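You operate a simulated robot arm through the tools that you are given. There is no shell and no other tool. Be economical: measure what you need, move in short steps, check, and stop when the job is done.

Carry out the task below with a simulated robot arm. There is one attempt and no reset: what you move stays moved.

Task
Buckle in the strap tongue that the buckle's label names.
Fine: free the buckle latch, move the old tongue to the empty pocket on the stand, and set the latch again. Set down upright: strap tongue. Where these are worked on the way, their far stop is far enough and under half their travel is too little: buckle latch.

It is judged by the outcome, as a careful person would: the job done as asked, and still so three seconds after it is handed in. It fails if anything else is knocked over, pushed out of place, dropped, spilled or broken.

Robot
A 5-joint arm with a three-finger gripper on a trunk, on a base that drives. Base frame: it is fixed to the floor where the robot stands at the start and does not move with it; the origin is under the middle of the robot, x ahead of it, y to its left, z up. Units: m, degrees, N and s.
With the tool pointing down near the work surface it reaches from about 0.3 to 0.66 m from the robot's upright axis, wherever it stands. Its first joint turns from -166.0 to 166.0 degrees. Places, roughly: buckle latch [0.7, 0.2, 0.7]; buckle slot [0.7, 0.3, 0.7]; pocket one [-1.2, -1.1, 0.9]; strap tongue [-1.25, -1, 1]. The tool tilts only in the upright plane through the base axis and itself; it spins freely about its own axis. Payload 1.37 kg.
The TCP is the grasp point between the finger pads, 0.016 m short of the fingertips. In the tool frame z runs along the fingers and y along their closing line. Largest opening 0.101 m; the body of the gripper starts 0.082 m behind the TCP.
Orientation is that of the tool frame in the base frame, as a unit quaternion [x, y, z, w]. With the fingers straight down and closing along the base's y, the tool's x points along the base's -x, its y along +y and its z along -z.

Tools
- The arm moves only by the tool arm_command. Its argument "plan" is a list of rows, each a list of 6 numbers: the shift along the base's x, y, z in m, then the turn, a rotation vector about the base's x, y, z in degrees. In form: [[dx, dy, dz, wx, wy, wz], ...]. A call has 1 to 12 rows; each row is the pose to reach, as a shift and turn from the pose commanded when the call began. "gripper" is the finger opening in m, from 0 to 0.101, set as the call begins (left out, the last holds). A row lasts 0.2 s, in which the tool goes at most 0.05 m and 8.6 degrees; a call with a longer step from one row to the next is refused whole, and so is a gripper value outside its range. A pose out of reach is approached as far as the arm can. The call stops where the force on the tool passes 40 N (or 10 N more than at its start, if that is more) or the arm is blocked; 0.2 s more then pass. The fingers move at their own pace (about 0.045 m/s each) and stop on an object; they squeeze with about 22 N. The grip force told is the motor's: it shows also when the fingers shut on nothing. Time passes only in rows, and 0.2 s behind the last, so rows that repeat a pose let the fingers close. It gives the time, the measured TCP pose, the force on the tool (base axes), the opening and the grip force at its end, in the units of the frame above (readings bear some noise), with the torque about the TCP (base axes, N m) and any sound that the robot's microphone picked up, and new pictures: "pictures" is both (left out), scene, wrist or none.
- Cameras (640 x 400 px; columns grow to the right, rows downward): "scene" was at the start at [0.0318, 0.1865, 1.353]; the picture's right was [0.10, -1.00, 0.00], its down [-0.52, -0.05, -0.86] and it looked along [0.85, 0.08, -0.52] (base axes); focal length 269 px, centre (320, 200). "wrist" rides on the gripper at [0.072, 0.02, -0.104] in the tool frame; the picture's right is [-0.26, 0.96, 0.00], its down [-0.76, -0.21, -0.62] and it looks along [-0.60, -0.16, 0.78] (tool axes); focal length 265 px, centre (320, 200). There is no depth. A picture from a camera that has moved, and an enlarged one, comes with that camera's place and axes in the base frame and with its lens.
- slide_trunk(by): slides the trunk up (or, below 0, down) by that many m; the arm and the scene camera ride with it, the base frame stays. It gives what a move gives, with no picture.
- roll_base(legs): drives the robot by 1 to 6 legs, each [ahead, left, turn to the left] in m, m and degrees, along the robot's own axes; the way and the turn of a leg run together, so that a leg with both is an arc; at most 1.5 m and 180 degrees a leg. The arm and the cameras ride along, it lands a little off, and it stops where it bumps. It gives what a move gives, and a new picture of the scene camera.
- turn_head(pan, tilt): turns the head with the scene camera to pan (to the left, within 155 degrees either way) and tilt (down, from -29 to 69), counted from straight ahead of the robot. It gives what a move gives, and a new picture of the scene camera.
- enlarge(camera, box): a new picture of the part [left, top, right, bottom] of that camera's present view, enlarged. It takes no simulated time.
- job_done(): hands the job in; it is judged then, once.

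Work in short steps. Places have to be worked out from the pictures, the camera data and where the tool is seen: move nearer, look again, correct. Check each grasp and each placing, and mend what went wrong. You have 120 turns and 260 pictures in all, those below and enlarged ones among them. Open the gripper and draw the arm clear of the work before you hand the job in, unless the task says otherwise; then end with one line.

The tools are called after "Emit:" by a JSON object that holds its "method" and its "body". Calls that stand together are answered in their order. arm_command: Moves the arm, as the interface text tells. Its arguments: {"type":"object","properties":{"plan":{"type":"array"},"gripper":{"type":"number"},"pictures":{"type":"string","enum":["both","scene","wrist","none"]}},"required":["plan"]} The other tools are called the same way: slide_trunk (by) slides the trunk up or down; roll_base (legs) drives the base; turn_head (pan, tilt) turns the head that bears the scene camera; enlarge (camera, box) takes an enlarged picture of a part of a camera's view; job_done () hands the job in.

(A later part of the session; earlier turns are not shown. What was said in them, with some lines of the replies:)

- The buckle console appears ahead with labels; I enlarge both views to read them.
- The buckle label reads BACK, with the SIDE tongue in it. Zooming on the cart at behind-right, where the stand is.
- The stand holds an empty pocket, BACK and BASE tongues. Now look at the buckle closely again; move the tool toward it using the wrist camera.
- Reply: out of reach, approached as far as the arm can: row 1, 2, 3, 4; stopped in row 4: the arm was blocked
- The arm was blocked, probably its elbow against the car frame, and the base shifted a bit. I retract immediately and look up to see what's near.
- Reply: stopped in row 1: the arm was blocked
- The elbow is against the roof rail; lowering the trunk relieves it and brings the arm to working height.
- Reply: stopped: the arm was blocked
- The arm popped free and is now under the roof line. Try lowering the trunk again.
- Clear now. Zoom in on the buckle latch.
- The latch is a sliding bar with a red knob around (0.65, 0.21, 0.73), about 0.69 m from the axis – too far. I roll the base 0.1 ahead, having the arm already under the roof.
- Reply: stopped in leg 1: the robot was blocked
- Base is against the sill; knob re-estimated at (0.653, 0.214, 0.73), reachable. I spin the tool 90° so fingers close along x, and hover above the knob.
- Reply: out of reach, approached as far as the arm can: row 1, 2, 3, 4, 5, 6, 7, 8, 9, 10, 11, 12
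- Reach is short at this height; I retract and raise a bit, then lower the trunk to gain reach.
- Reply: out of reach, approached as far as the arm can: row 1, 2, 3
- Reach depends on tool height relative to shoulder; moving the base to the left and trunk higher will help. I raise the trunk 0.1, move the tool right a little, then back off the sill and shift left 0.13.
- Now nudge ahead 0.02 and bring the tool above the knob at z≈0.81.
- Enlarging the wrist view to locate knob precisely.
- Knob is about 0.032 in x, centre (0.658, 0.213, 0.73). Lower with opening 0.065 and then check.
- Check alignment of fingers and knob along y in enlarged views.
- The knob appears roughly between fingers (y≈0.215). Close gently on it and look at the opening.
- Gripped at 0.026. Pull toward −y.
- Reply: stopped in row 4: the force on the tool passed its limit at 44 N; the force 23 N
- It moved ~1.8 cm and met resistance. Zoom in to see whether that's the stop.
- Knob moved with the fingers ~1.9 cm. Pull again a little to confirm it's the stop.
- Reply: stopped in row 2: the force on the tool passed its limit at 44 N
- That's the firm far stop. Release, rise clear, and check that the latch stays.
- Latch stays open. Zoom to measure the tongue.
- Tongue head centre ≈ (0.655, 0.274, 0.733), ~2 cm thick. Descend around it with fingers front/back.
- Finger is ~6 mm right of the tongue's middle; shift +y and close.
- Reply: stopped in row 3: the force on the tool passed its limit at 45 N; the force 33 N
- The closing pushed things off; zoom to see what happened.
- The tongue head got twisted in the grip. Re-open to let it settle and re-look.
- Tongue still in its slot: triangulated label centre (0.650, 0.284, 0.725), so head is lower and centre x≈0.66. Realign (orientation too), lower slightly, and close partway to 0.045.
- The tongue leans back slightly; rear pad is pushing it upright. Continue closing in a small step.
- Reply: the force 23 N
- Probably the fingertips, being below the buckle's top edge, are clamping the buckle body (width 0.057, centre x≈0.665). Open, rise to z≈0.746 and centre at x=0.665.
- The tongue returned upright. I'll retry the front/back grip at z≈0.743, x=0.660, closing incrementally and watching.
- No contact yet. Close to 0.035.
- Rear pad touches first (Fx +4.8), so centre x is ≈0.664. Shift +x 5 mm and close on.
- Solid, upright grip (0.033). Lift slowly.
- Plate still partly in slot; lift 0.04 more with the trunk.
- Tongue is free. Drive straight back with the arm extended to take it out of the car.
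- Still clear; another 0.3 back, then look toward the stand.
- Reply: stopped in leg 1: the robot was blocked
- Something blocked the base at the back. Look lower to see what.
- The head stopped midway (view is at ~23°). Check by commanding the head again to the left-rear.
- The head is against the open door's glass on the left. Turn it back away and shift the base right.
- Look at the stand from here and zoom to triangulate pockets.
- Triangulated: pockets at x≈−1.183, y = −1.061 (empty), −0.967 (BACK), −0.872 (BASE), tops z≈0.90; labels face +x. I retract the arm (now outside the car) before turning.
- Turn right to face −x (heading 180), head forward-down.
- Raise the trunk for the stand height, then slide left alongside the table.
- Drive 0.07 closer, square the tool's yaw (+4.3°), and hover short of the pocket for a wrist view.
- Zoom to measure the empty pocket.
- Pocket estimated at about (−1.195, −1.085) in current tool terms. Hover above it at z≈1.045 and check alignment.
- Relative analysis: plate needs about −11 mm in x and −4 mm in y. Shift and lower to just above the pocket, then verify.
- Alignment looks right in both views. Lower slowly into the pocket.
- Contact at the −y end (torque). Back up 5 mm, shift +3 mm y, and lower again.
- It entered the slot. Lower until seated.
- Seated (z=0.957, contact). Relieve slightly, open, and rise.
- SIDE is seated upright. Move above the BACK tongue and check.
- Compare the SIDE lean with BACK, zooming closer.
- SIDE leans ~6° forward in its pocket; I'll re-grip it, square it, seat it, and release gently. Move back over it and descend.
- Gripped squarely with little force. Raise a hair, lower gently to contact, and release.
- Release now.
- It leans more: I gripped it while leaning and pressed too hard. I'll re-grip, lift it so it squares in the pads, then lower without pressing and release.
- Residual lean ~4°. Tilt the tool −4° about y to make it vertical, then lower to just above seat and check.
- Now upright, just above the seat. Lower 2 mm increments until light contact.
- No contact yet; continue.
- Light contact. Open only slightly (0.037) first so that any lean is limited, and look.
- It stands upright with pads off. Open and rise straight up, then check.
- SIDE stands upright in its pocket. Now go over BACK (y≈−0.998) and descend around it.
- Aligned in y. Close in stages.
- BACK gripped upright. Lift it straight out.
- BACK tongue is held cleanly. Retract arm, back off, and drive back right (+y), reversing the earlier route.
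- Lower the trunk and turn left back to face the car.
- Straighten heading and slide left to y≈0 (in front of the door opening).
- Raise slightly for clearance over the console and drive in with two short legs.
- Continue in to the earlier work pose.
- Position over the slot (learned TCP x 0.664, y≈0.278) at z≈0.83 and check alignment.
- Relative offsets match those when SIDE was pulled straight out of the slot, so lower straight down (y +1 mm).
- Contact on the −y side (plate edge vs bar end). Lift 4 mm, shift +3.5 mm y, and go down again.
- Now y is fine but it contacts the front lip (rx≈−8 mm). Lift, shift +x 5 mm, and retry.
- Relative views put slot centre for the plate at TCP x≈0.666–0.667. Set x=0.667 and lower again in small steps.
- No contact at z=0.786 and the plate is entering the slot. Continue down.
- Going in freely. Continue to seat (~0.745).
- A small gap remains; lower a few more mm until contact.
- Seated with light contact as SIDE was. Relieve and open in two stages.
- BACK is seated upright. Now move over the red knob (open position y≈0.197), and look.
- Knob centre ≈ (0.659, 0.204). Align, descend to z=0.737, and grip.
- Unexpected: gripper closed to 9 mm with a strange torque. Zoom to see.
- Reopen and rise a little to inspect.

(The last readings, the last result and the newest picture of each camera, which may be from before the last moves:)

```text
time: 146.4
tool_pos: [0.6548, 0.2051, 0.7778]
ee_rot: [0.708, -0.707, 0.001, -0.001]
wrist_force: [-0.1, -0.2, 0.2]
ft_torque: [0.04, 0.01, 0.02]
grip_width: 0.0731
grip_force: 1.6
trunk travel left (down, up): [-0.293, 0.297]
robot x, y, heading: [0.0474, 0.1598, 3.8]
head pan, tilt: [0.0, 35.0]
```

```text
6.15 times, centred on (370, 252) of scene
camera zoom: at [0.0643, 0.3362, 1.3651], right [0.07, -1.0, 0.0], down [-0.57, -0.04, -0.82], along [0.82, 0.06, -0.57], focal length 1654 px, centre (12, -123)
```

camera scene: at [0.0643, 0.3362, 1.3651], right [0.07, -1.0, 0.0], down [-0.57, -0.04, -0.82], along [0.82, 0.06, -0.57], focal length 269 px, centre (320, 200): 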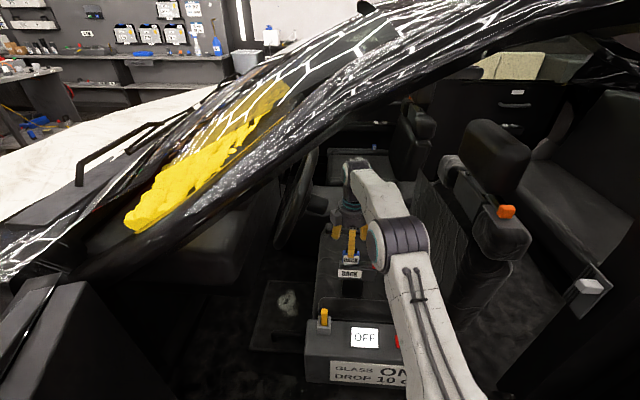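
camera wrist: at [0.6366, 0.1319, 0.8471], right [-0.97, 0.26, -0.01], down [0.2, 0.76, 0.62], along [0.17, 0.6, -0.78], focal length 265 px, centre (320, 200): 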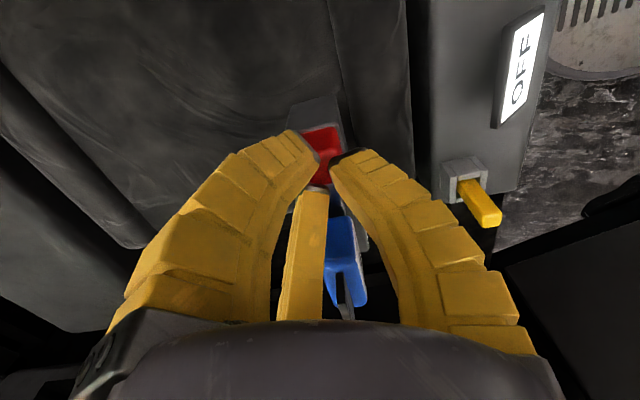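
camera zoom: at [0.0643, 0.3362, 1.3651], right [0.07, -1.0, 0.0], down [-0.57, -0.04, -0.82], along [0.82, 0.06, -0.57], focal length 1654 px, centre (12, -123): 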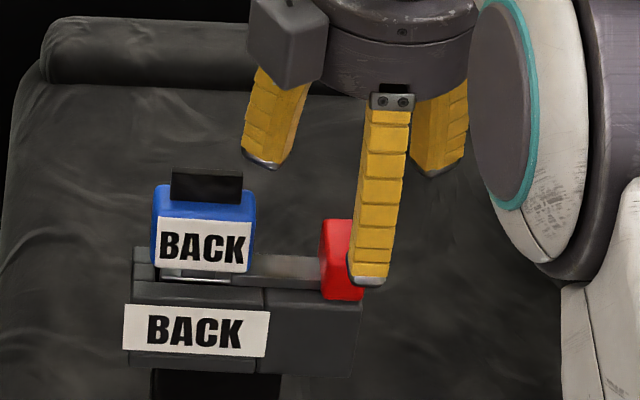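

The fingers had closed on the bar beside the knob (bar ≈9 mm). By the wrist view the knob is at y≈0.195, x≈0.660. Re-align and grip in stages.

Emit:
{"method": "arm_command", "body": {"plan": [[0.004, -0.009, 0, 0, 0, 0], [0.004, -0.009, -0.02, 0, 0, 0], [0.004, -0.009, -0.039, 0, 0, 0], [0.004, -0.009, -0.039, 0, 0, 0]], "pictures": "none"}}

Emit:
{"method": "arm_command", "body": {"plan": [[0, 0, 0, 0, 0, 0], [0, 0, 0, 0, 0, 0], [0, 0, 0, 0, 0, 0]], "gripper": 0.02, "pictures": "wrist"}}

Emit:
{"method": "enlarge", "body": {"camera": "scene", "box": [330, 220, 410, 285]}}

```text
time: 147.4
tool_pos: [0.6597, 0.1962, 0.7401]
ee_rot: [0.708, -0.706, -0.001, 0.0]
wrist_force: [0.4, -0.9, -0.7]
ft_torque: [-0.02, -0.01, 0.02]
grip_width: 0.0726
grip_force: 2.2
trunk travel left (down, up): [-0.293, 0.297]
robot x, y, heading: [0.0478, 0.1557, 3.8]
head pan, tilt: [0.0, 35.0]
```

```text
time: 148.2
tool_pos: [0.6583, 0.1947, 0.741]
ee_rot: [0.709, -0.706, -0.001, 0.0]
wrist_force: [-6.3, 5.9, 7.1]
ft_torque: [0.09, 0.08, 0.11]
grip_width: 0.0245
grip_force: 13.3
trunk travel left (down, up): [-0.293, 0.297]
robot x, y, heading: [0.045, 0.1626, 4.0]
head pan, tilt: [0.0, 35.0]
camera wrist: at [0.6397, 0.1246, 0.8449], right [-0.97, 0.26, 0.0], down [0.2, 0.76, 0.62], along [0.16, 0.6, -0.78], focal length 265 px, centre (320, 200)
```

wrist: 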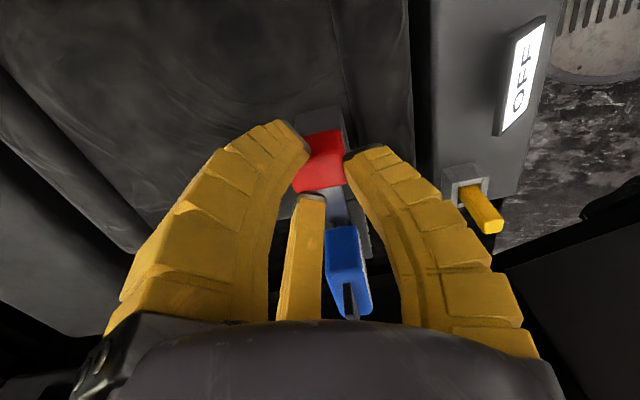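

```text
6.15 times, centred on (370, 252) of scene
camera zoom: at [0.0632, 0.3367, 1.3652], right [0.07, -1.0, 0.0], down [-0.57, -0.04, -0.82], along [0.82, 0.06, -0.57], focal length 1654 px, centre (12, -123)
```

zoom: 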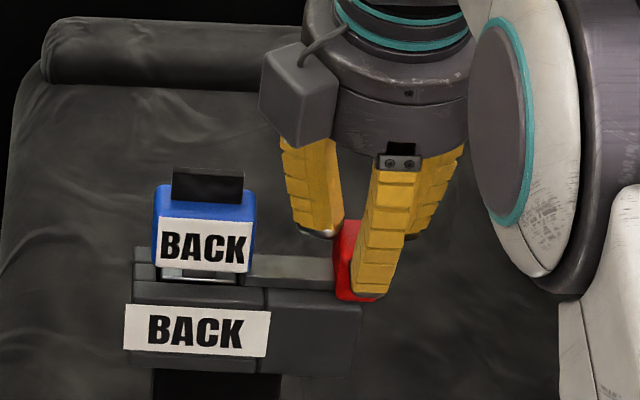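

Gripped the knob (0.0245). Push toward +y to close.

Emit:
{"method": "arm_command", "body": {"plan": [[0, 0.005, 0, 0, 0, 0], [0, 0.01, 0, 0, 0, 0], [0, 0.015, 0, 0, 0, 0], [0, 0.02, 0, 0, 0, 0], [0, 0.025, 0, 0, 0, 0]], "gripper": 0.0, "pictures": "none"}}

Emit:
{"method": "enlarge", "body": {"camera": "scene", "box": [330, 220, 410, 285]}}

Emit:
{"method": "enlarge", "body": {"camera": "wrist", "box": [240, 60, 400, 330]}}

```text
time: 149.4
tool_pos: [0.6611, 0.2209, 0.7402]
ee_rot: [0.708, -0.706, 0.001, -0.001]
wrist_force: [0.1, 0.3, 6.2]
ft_torque: [-0.01, -0.03, -0.01]
grip_width: 0.0
grip_force: 28.3
trunk travel left (down, up): [-0.293, 0.297]
robot x, y, heading: [0.0458, 0.1571, 4.1]
head pan, tilt: [0.0, 35.0]
```

```text
6.15 times, centred on (370, 252) of scene
camera zoom: at [0.0638, 0.3362, 1.3651], right [0.07, -1.0, 0.0], down [-0.57, -0.04, -0.82], along [0.82, 0.06, -0.57], focal length 1654 px, centre (12, -123)
```

zoom: 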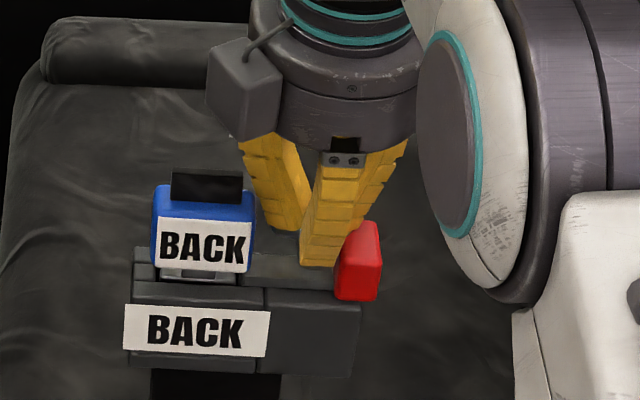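

```text
1.48 times, centred on (320, 195) of wrist
camera zoom: at [0.6425, 0.1489, 0.844], right [-0.97, 0.26, 0.0], down [0.2, 0.76, 0.62], along [0.16, 0.6, -0.78], focal length 393 px, centre (320, 207)
```

zoom: 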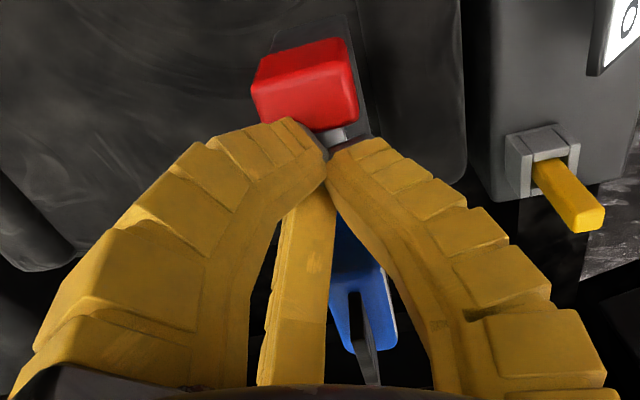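

The grip slipped off the knob's +y side; knob is still open. I'll instead push it with closed fingers from its −y side: rise, go around to y≈0.155, descend.

Emit:
{"method": "arm_command", "body": {"plan": [[0, 0, 0.03, 0, 0, 0], [0, 0, 0.055, 0, 0, 0], [0, -0.035, 0.055, 0, 0, 0], [0, -0.067, 0.055, 0, 0, 0], [0, -0.067, 0.03, 0, 0, 0], [0, -0.067, 0.003, 0, 0, 0]], "gripper": 0.0}}

Emit:
{"method": "enlarge", "body": {"camera": "scene", "box": [330, 220, 410, 285]}}

```text
time: 150.8
tool_pos: [0.6614, 0.1536, 0.7414]
ee_rot: [0.708, -0.707, 0.001, -0.001]
wrist_force: [0.0, 0.0, 0.7]
ft_torque: [0.03, -0.04, -0.02]
grip_width: 0.0
grip_force: 27.9
trunk travel left (down, up): [-0.293, 0.297]
robot x, y, heading: [0.0436, 0.1558, 4.3]
head pan, tilt: [0.0, 35.0]
camera scene: at [0.0645, 0.3363, 1.3651], right [0.07, -1.0, 0.0], down [-0.57, -0.04, -0.82], along [0.82, 0.06, -0.57], focal length 269 px, centre (320, 200)
camera wrist: at [0.642, 0.0813, 0.8466], right [-0.96, 0.26, 0.0], down [0.2, 0.76, 0.62], along [0.16, 0.6, -0.78], focal length 265 px, centre (320, 200)
```

scene: 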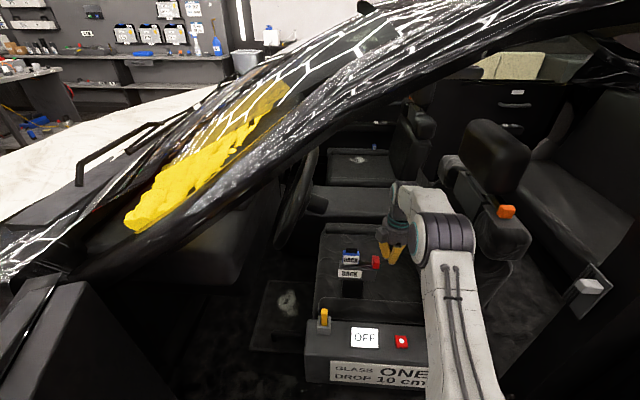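
wrist: 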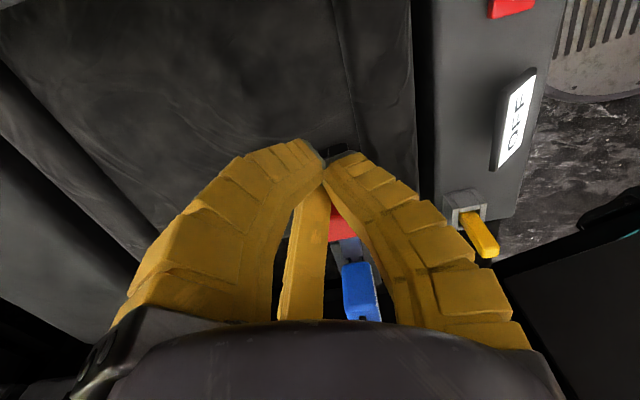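

```text
6.15 times, centred on (370, 252) of scene
camera zoom: at [0.0645, 0.3363, 1.3651], right [0.07, -1.0, 0.0], down [-0.57, -0.04, -0.82], along [0.82, 0.06, -0.57], focal length 1654 px, centre (12, -123)
```

zoom: 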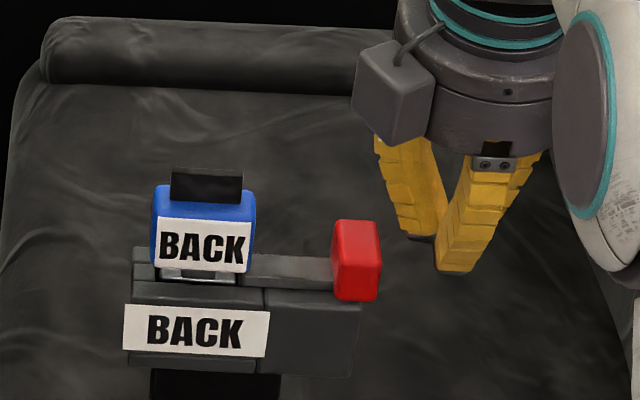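

Fingers are to the −y side at the knob's height. Push +y step by step.

Emit:
{"method": "arm_command", "body": {"plan": [[0, 0.008, 0, 0, 0, 0], [0, 0.016, 0, 0, 0, 0], [0, 0.022, 0, 0, 0, 0], [0, 0.028, 0, 0, 0, 0]], "pictures": "none"}}

Emit:
{"method": "enlarge", "body": {"camera": "scene", "box": [330, 220, 410, 285]}}

```text
time: 151.8
tool_pos: [0.6607, 0.1801, 0.7436]
ee_rot: [0.708, -0.706, 0.001, -0.001]
wrist_force: [-0.1, -0.6, 0.3]
ft_torque: [0.05, -0.01, 0.0]
grip_width: 0.0
grip_force: 28.0
trunk travel left (down, up): [-0.293, 0.297]
robot x, y, heading: [0.047, 0.1563, 4.1]
head pan, tilt: [0.0, 35.0]
```

```text
6.15 times, centred on (370, 252) of scene
camera zoom: at [0.0644, 0.3362, 1.3651], right [0.07, -1.0, 0.0], down [-0.57, -0.04, -0.82], along [0.82, 0.06, -0.57], focal length 1654 px, centre (12, -123)
```

zoom: 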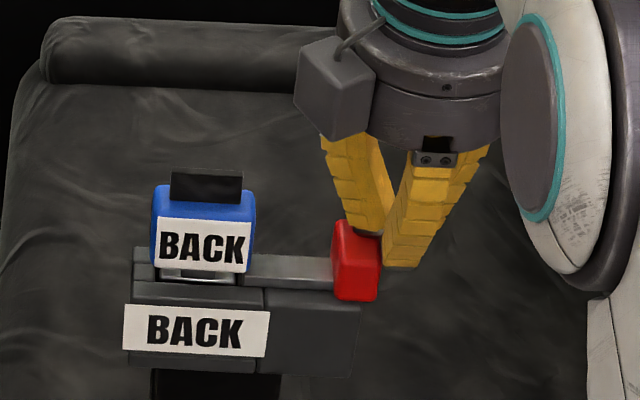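

Just short of contact. Continue pushing.

Emit:
{"method": "arm_command", "body": {"plan": [[0, 0.005, -0.002, 0, 0, 0], [0, 0.01, -0.003, 0, 0, 0], [0, 0.015, -0.003, 0, 0, 0], [0, 0.02, -0.003, 0, 0, 0], [0, 0.025, -0.003, 0, 0, 0]], "pictures": "none"}}

Emit:
{"method": "enlarge", "body": {"camera": "scene", "box": [330, 220, 410, 285]}}

```text
time: 153.0
tool_pos: [0.6612, 0.2042, 0.7417]
ee_rot: [0.708, -0.706, 0.001, -0.001]
wrist_force: [2.4, -1.0, 9.1]
ft_torque: [-0.02, 0.03, -0.02]
grip_width: 0.0
grip_force: 28.0
trunk travel left (down, up): [-0.293, 0.297]
robot x, y, heading: [0.0472, 0.1546, 4.2]
head pan, tilt: [0.0, 35.0]
```

```text
6.15 times, centred on (370, 252) of scene
camera zoom: at [0.0639, 0.336, 1.3651], right [0.07, -1.0, 0.0], down [-0.57, -0.04, -0.82], along [0.82, 0.06, -0.57], focal length 1654 px, centre (12, -123)
```

zoom: 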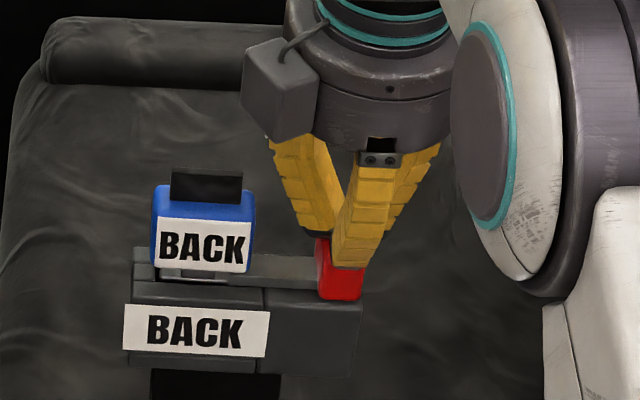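

The tips are riding on top of the knob — it's lower than I assumed (top ≈0.726). Back off, go to z≈0.723, and push again.

Emit:
{"method": "arm_command", "body": {"plan": [[0, 0, 0.02, 0, 0, 0], [0, -0.04, 0.02, 0, 0, 0], [0, -0.048, 0.0, 0, 0, 0], [0, -0.048, -0.012, 0, 0, 0], [0, -0.048, -0.019, 0, 0, 0]], "pictures": "none"}}

Emit:
{"method": "enlarge", "body": {"camera": "scene", "box": [330, 220, 410, 285]}}

```text
time: 154.2
tool_pos: [0.6601, 0.1579, 0.7211]
ee_rot: [0.707, -0.707, 0.001, -0.001]
wrist_force: [-0.5, -0.3, -0.1]
ft_torque: [-0.03, -0.02, 0.0]
grip_width: 0.0002
grip_force: 27.9
trunk travel left (down, up): [-0.293, 0.297]
robot x, y, heading: [0.0436, 0.1578, 3.8]
head pan, tilt: [0.0, 35.0]
```

```text
6.15 times, centred on (370, 252) of scene
camera zoom: at [0.0644, 0.3362, 1.3651], right [0.07, -1.0, 0.0], down [-0.57, -0.04, -0.82], along [0.82, 0.06, -0.57], focal length 1654 px, centre (12, -123)
```

zoom: 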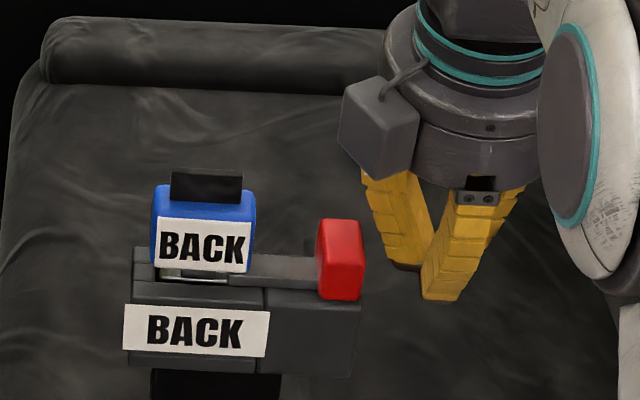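

Knob already moved most of the way; push at the lower height to the stop.

Emit:
{"method": "arm_command", "body": {"plan": [[0, 0.008, 0, 0, 0, 0], [0, 0.016, 0, 0, 0, 0], [0, 0.022, 0, 0, 0, 0], [0, 0.028, 0, 0, 0, 0], [0, 0.034, 0, 0, 0, 0], [0, 0.04, 0, 0, 0, 0], [0, 0.046, 0, 0, 0, 0]], "pictures": "none"}}

Emit:
{"method": "enlarge", "body": {"camera": "scene", "box": [330, 220, 410, 285]}}

```text
time: 155.4
tool_pos: [0.6599, 0.1772, 0.7216]
ee_rot: [-0.701, 0.713, 0.001, 0.001]
wrist_force: [-0.5, -15.1, 1.3]
ft_torque: [0.06, -0.01, -0.09]
grip_width: 0.0
grip_force: 27.7
trunk travel left (down, up): [-0.293, 0.297]
robot x, y, heading: [0.0431, 0.1558, 3.7]
head pan, tilt: [0.0, 35.0]
stopped in row 5: the force on the tool passed its limit at 42 N (the readings are from after the stop); the commanded pose is now the measured one
```

```text
6.15 times, centred on (370, 252) of scene
camera zoom: at [0.0653, 0.3335, 1.3654], right [0.06, -1.0, 0.0], down [-0.57, -0.04, -0.82], along [0.82, 0.05, -0.57], focal length 1654 px, centre (12, -123)
```

zoom: 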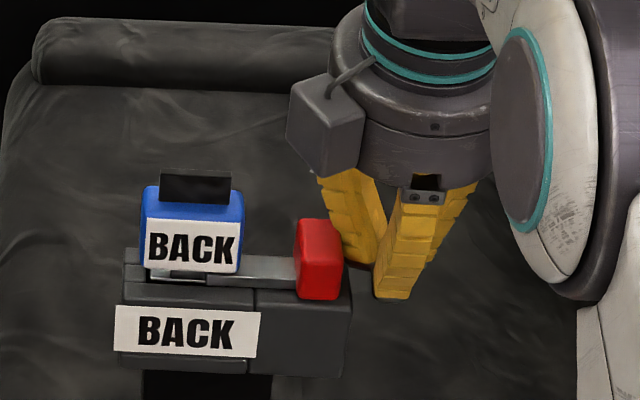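

Reached a firm stop; gap to tongue now equals the original closed state. Back off and check.

Emit:
{"method": "arm_command", "body": {"plan": [[0, -0.015, 0, 0, 0, 0], [0, -0.025, 0.02, 0, 0, 0], [0, -0.025, 0.06, 0, 0, 0]], "pictures": "none"}}

Emit:
{"method": "enlarge", "body": {"camera": "scene", "box": [330, 225, 400, 285]}}

Emit:
{"method": "enlarge", "body": {"camera": "wrist", "box": [240, 60, 420, 260]}}

```text
time: 156.2
tool_pos: [0.6594, 0.152, 0.781]
ee_rot: [-0.703, 0.711, 0.0, 0.0]
wrist_force: [-0.4, -0.1, 0.1]
ft_torque: [0.03, 0.01, 0.02]
grip_width: 0.0
grip_force: 28.5
trunk travel left (down, up): [-0.293, 0.297]
robot x, y, heading: [0.0438, 0.1536, 3.6]
head pan, tilt: [0.0, 35.0]
```

```text
6.67 times, centred on (365, 255) of scene
camera zoom: at [0.0651, 0.3354, 1.3651], right [0.07, -1.0, 0.0], down [-0.57, -0.04, -0.82], along [0.82, 0.05, -0.57], focal length 1792 px, centre (20, -167)
```

zoom: 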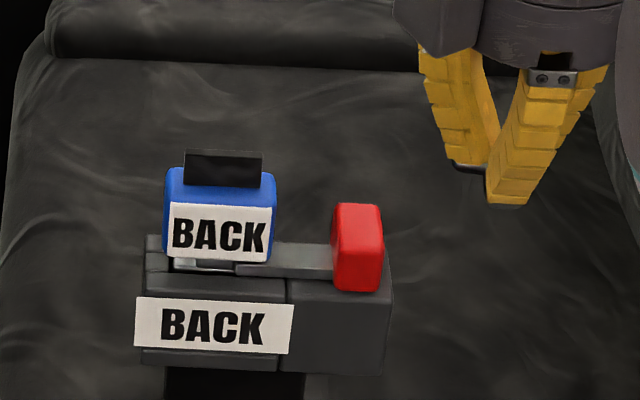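

```text
2.00 times, centred on (330, 160) of wrist
camera zoom: at [0.6397, 0.081, 0.8849], right [-0.96, 0.27, 0.0], down [0.21, 0.75, 0.62], along [0.17, 0.6, -0.78], focal length 531 px, centre (300, 280)
```

zoom: 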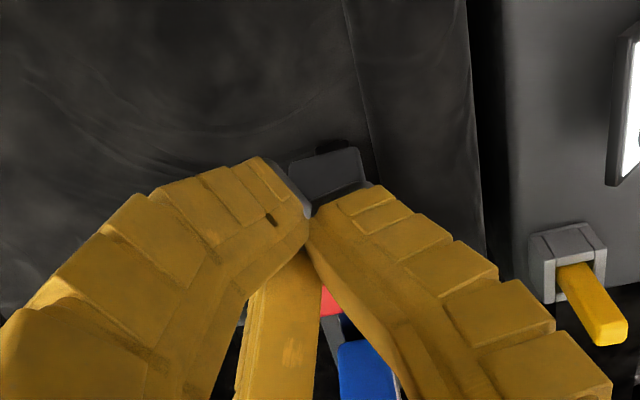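

Latch is closed with BACK seated, same as the original closed geometry. Open the gripper, raise, and draw out of the car.

Emit:
{"method": "arm_command", "body": {"plan": [[0, 0.0, 0.03, 0, 0, 0], [-0.02, 0.02, 0.06, 0, 0, 0], [-0.04, 0.04, 0.08, 0, 0, 0], [-0.04, 0.04, 0.08, 0, 0, 0]], "gripper": 0.08, "pictures": "none"}}

Emit:
{"method": "roll_base", "body": {"legs": [[-0.35, -0.03, 0]]}}

Emit:
{"method": "enlarge", "body": {"camera": "scene", "box": [290, 170, 410, 260]}}

```text
time: 157.2
tool_pos: [0.62, 0.1944, 0.859]
ee_rot: [-0.703, 0.711, -0.001, -0.001]
wrist_force: [0.3, 0.2, 0.7]
ft_torque: [0.01, 0.0, 0.02]
grip_width: 0.0821
grip_force: 1.5
trunk travel left (down, up): [-0.293, 0.297]
robot x, y, heading: [0.0461, 0.1586, 3.7]
head pan, tilt: [0.0, 35.0]
```

```text
time: 159.4
tool_pos: [0.2795, 0.1443, 0.8578]
ee_rot: [-0.705, 0.709, 0.0, 0.0]
wrist_force: [-0.6, 0.1, 0.0]
ft_torque: [0.0, 0.02, 0.01]
grip_width: 0.082
grip_force: 1.4
trunk travel left (down, up): [-0.293, 0.297]
robot x, y, heading: [-0.2926, 0.1043, 4.3]
head pan, tilt: [0.0, 35.0]
camera scene: at [-0.2772, 0.2816, 1.3651], right [0.07, -1.0, 0.0], down [-0.57, -0.04, -0.82], along [0.82, 0.06, -0.57], focal length 269 px, centre (320, 200)
```

scene: 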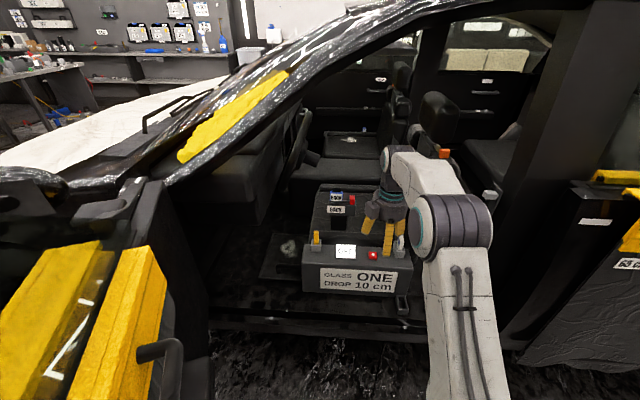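

```text
4.44 times, centred on (350, 215) of scene
camera zoom: at [-0.2772, 0.2816, 1.3651], right [0.07, -1.0, 0.0], down [-0.57, -0.04, -0.82], along [0.82, 0.06, -0.57], focal length 1195 px, centre (187, 133)
```

zoom: 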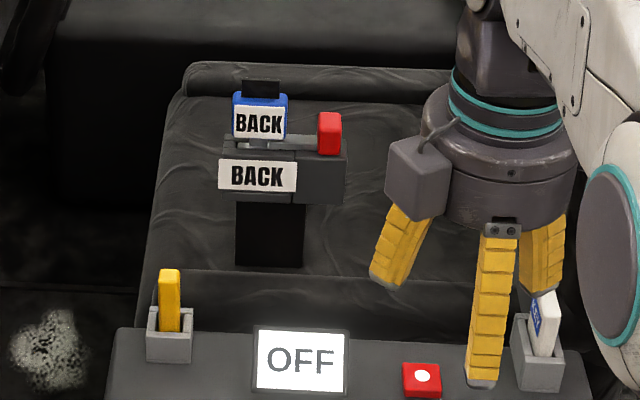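

Buckle is done and nothing disturbed. Quick check of the stand.

Emit:
{"method": "turn_head", "body": {"pan": -130, "tilt": 20}}

Emit:
{"method": "enlarge", "body": {"camera": "scene", "box": [250, 140, 370, 230]}}

```text
time: 161.5
tool_pos: [0.2795, 0.1439, 0.859]
ee_rot: [-0.705, 0.709, -0.001, 0.0]
wrist_force: [0.1, -0.2, -0.2]
ft_torque: [0.01, 0.01, 0.01]
grip_width: 0.0821
grip_force: 1.6
trunk travel left (down, up): [-0.293, 0.297]
robot x, y, heading: [-0.2935, 0.1037, 4.2]
head pan, tilt: [-130.0, 20.0]
camera scene: at [-0.4194, 0.1997, 1.3889], right [-0.81, 0.59, 0.0], down [0.2, 0.28, -0.94], along [-0.55, -0.76, -0.34], focal length 269 px, centre (320, 200)
```

scene: 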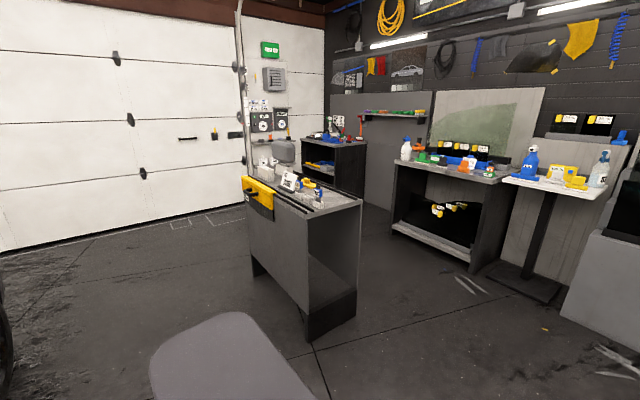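

```text
4.44 times, centred on (310, 185) of scene
camera zoom: at [-0.4194, 0.1997, 1.3889], right [-0.81, 0.59, 0.0], down [0.2, 0.28, -0.94], along [-0.55, -0.76, -0.34], focal length 1195 px, centre (364, 267)
```

zoom: 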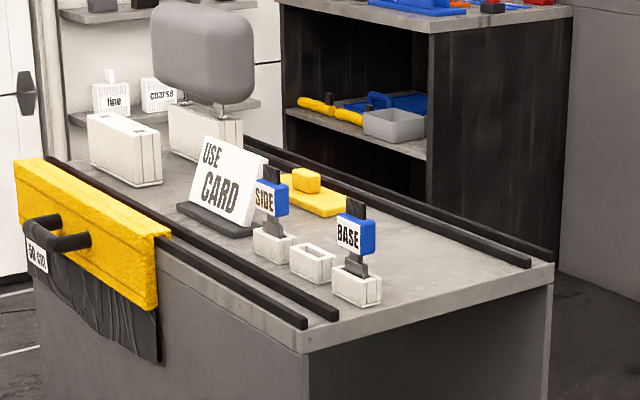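

SIDE and BASE both stand upright on the stand, BACK is in the buckle with the latch closed, and the arm is clear of the work. I'm handing in.

Emit:
{"method": "job_done", "body": {}}

```text
The job is handed in.
```

The BACK tongue named on the buckle's label is now buckled in with the latch set. The old SIDE tongue stands upright in the pocket that was empty on the stand, and I handed the job in with the gripper open and the arm clear of the buckle.
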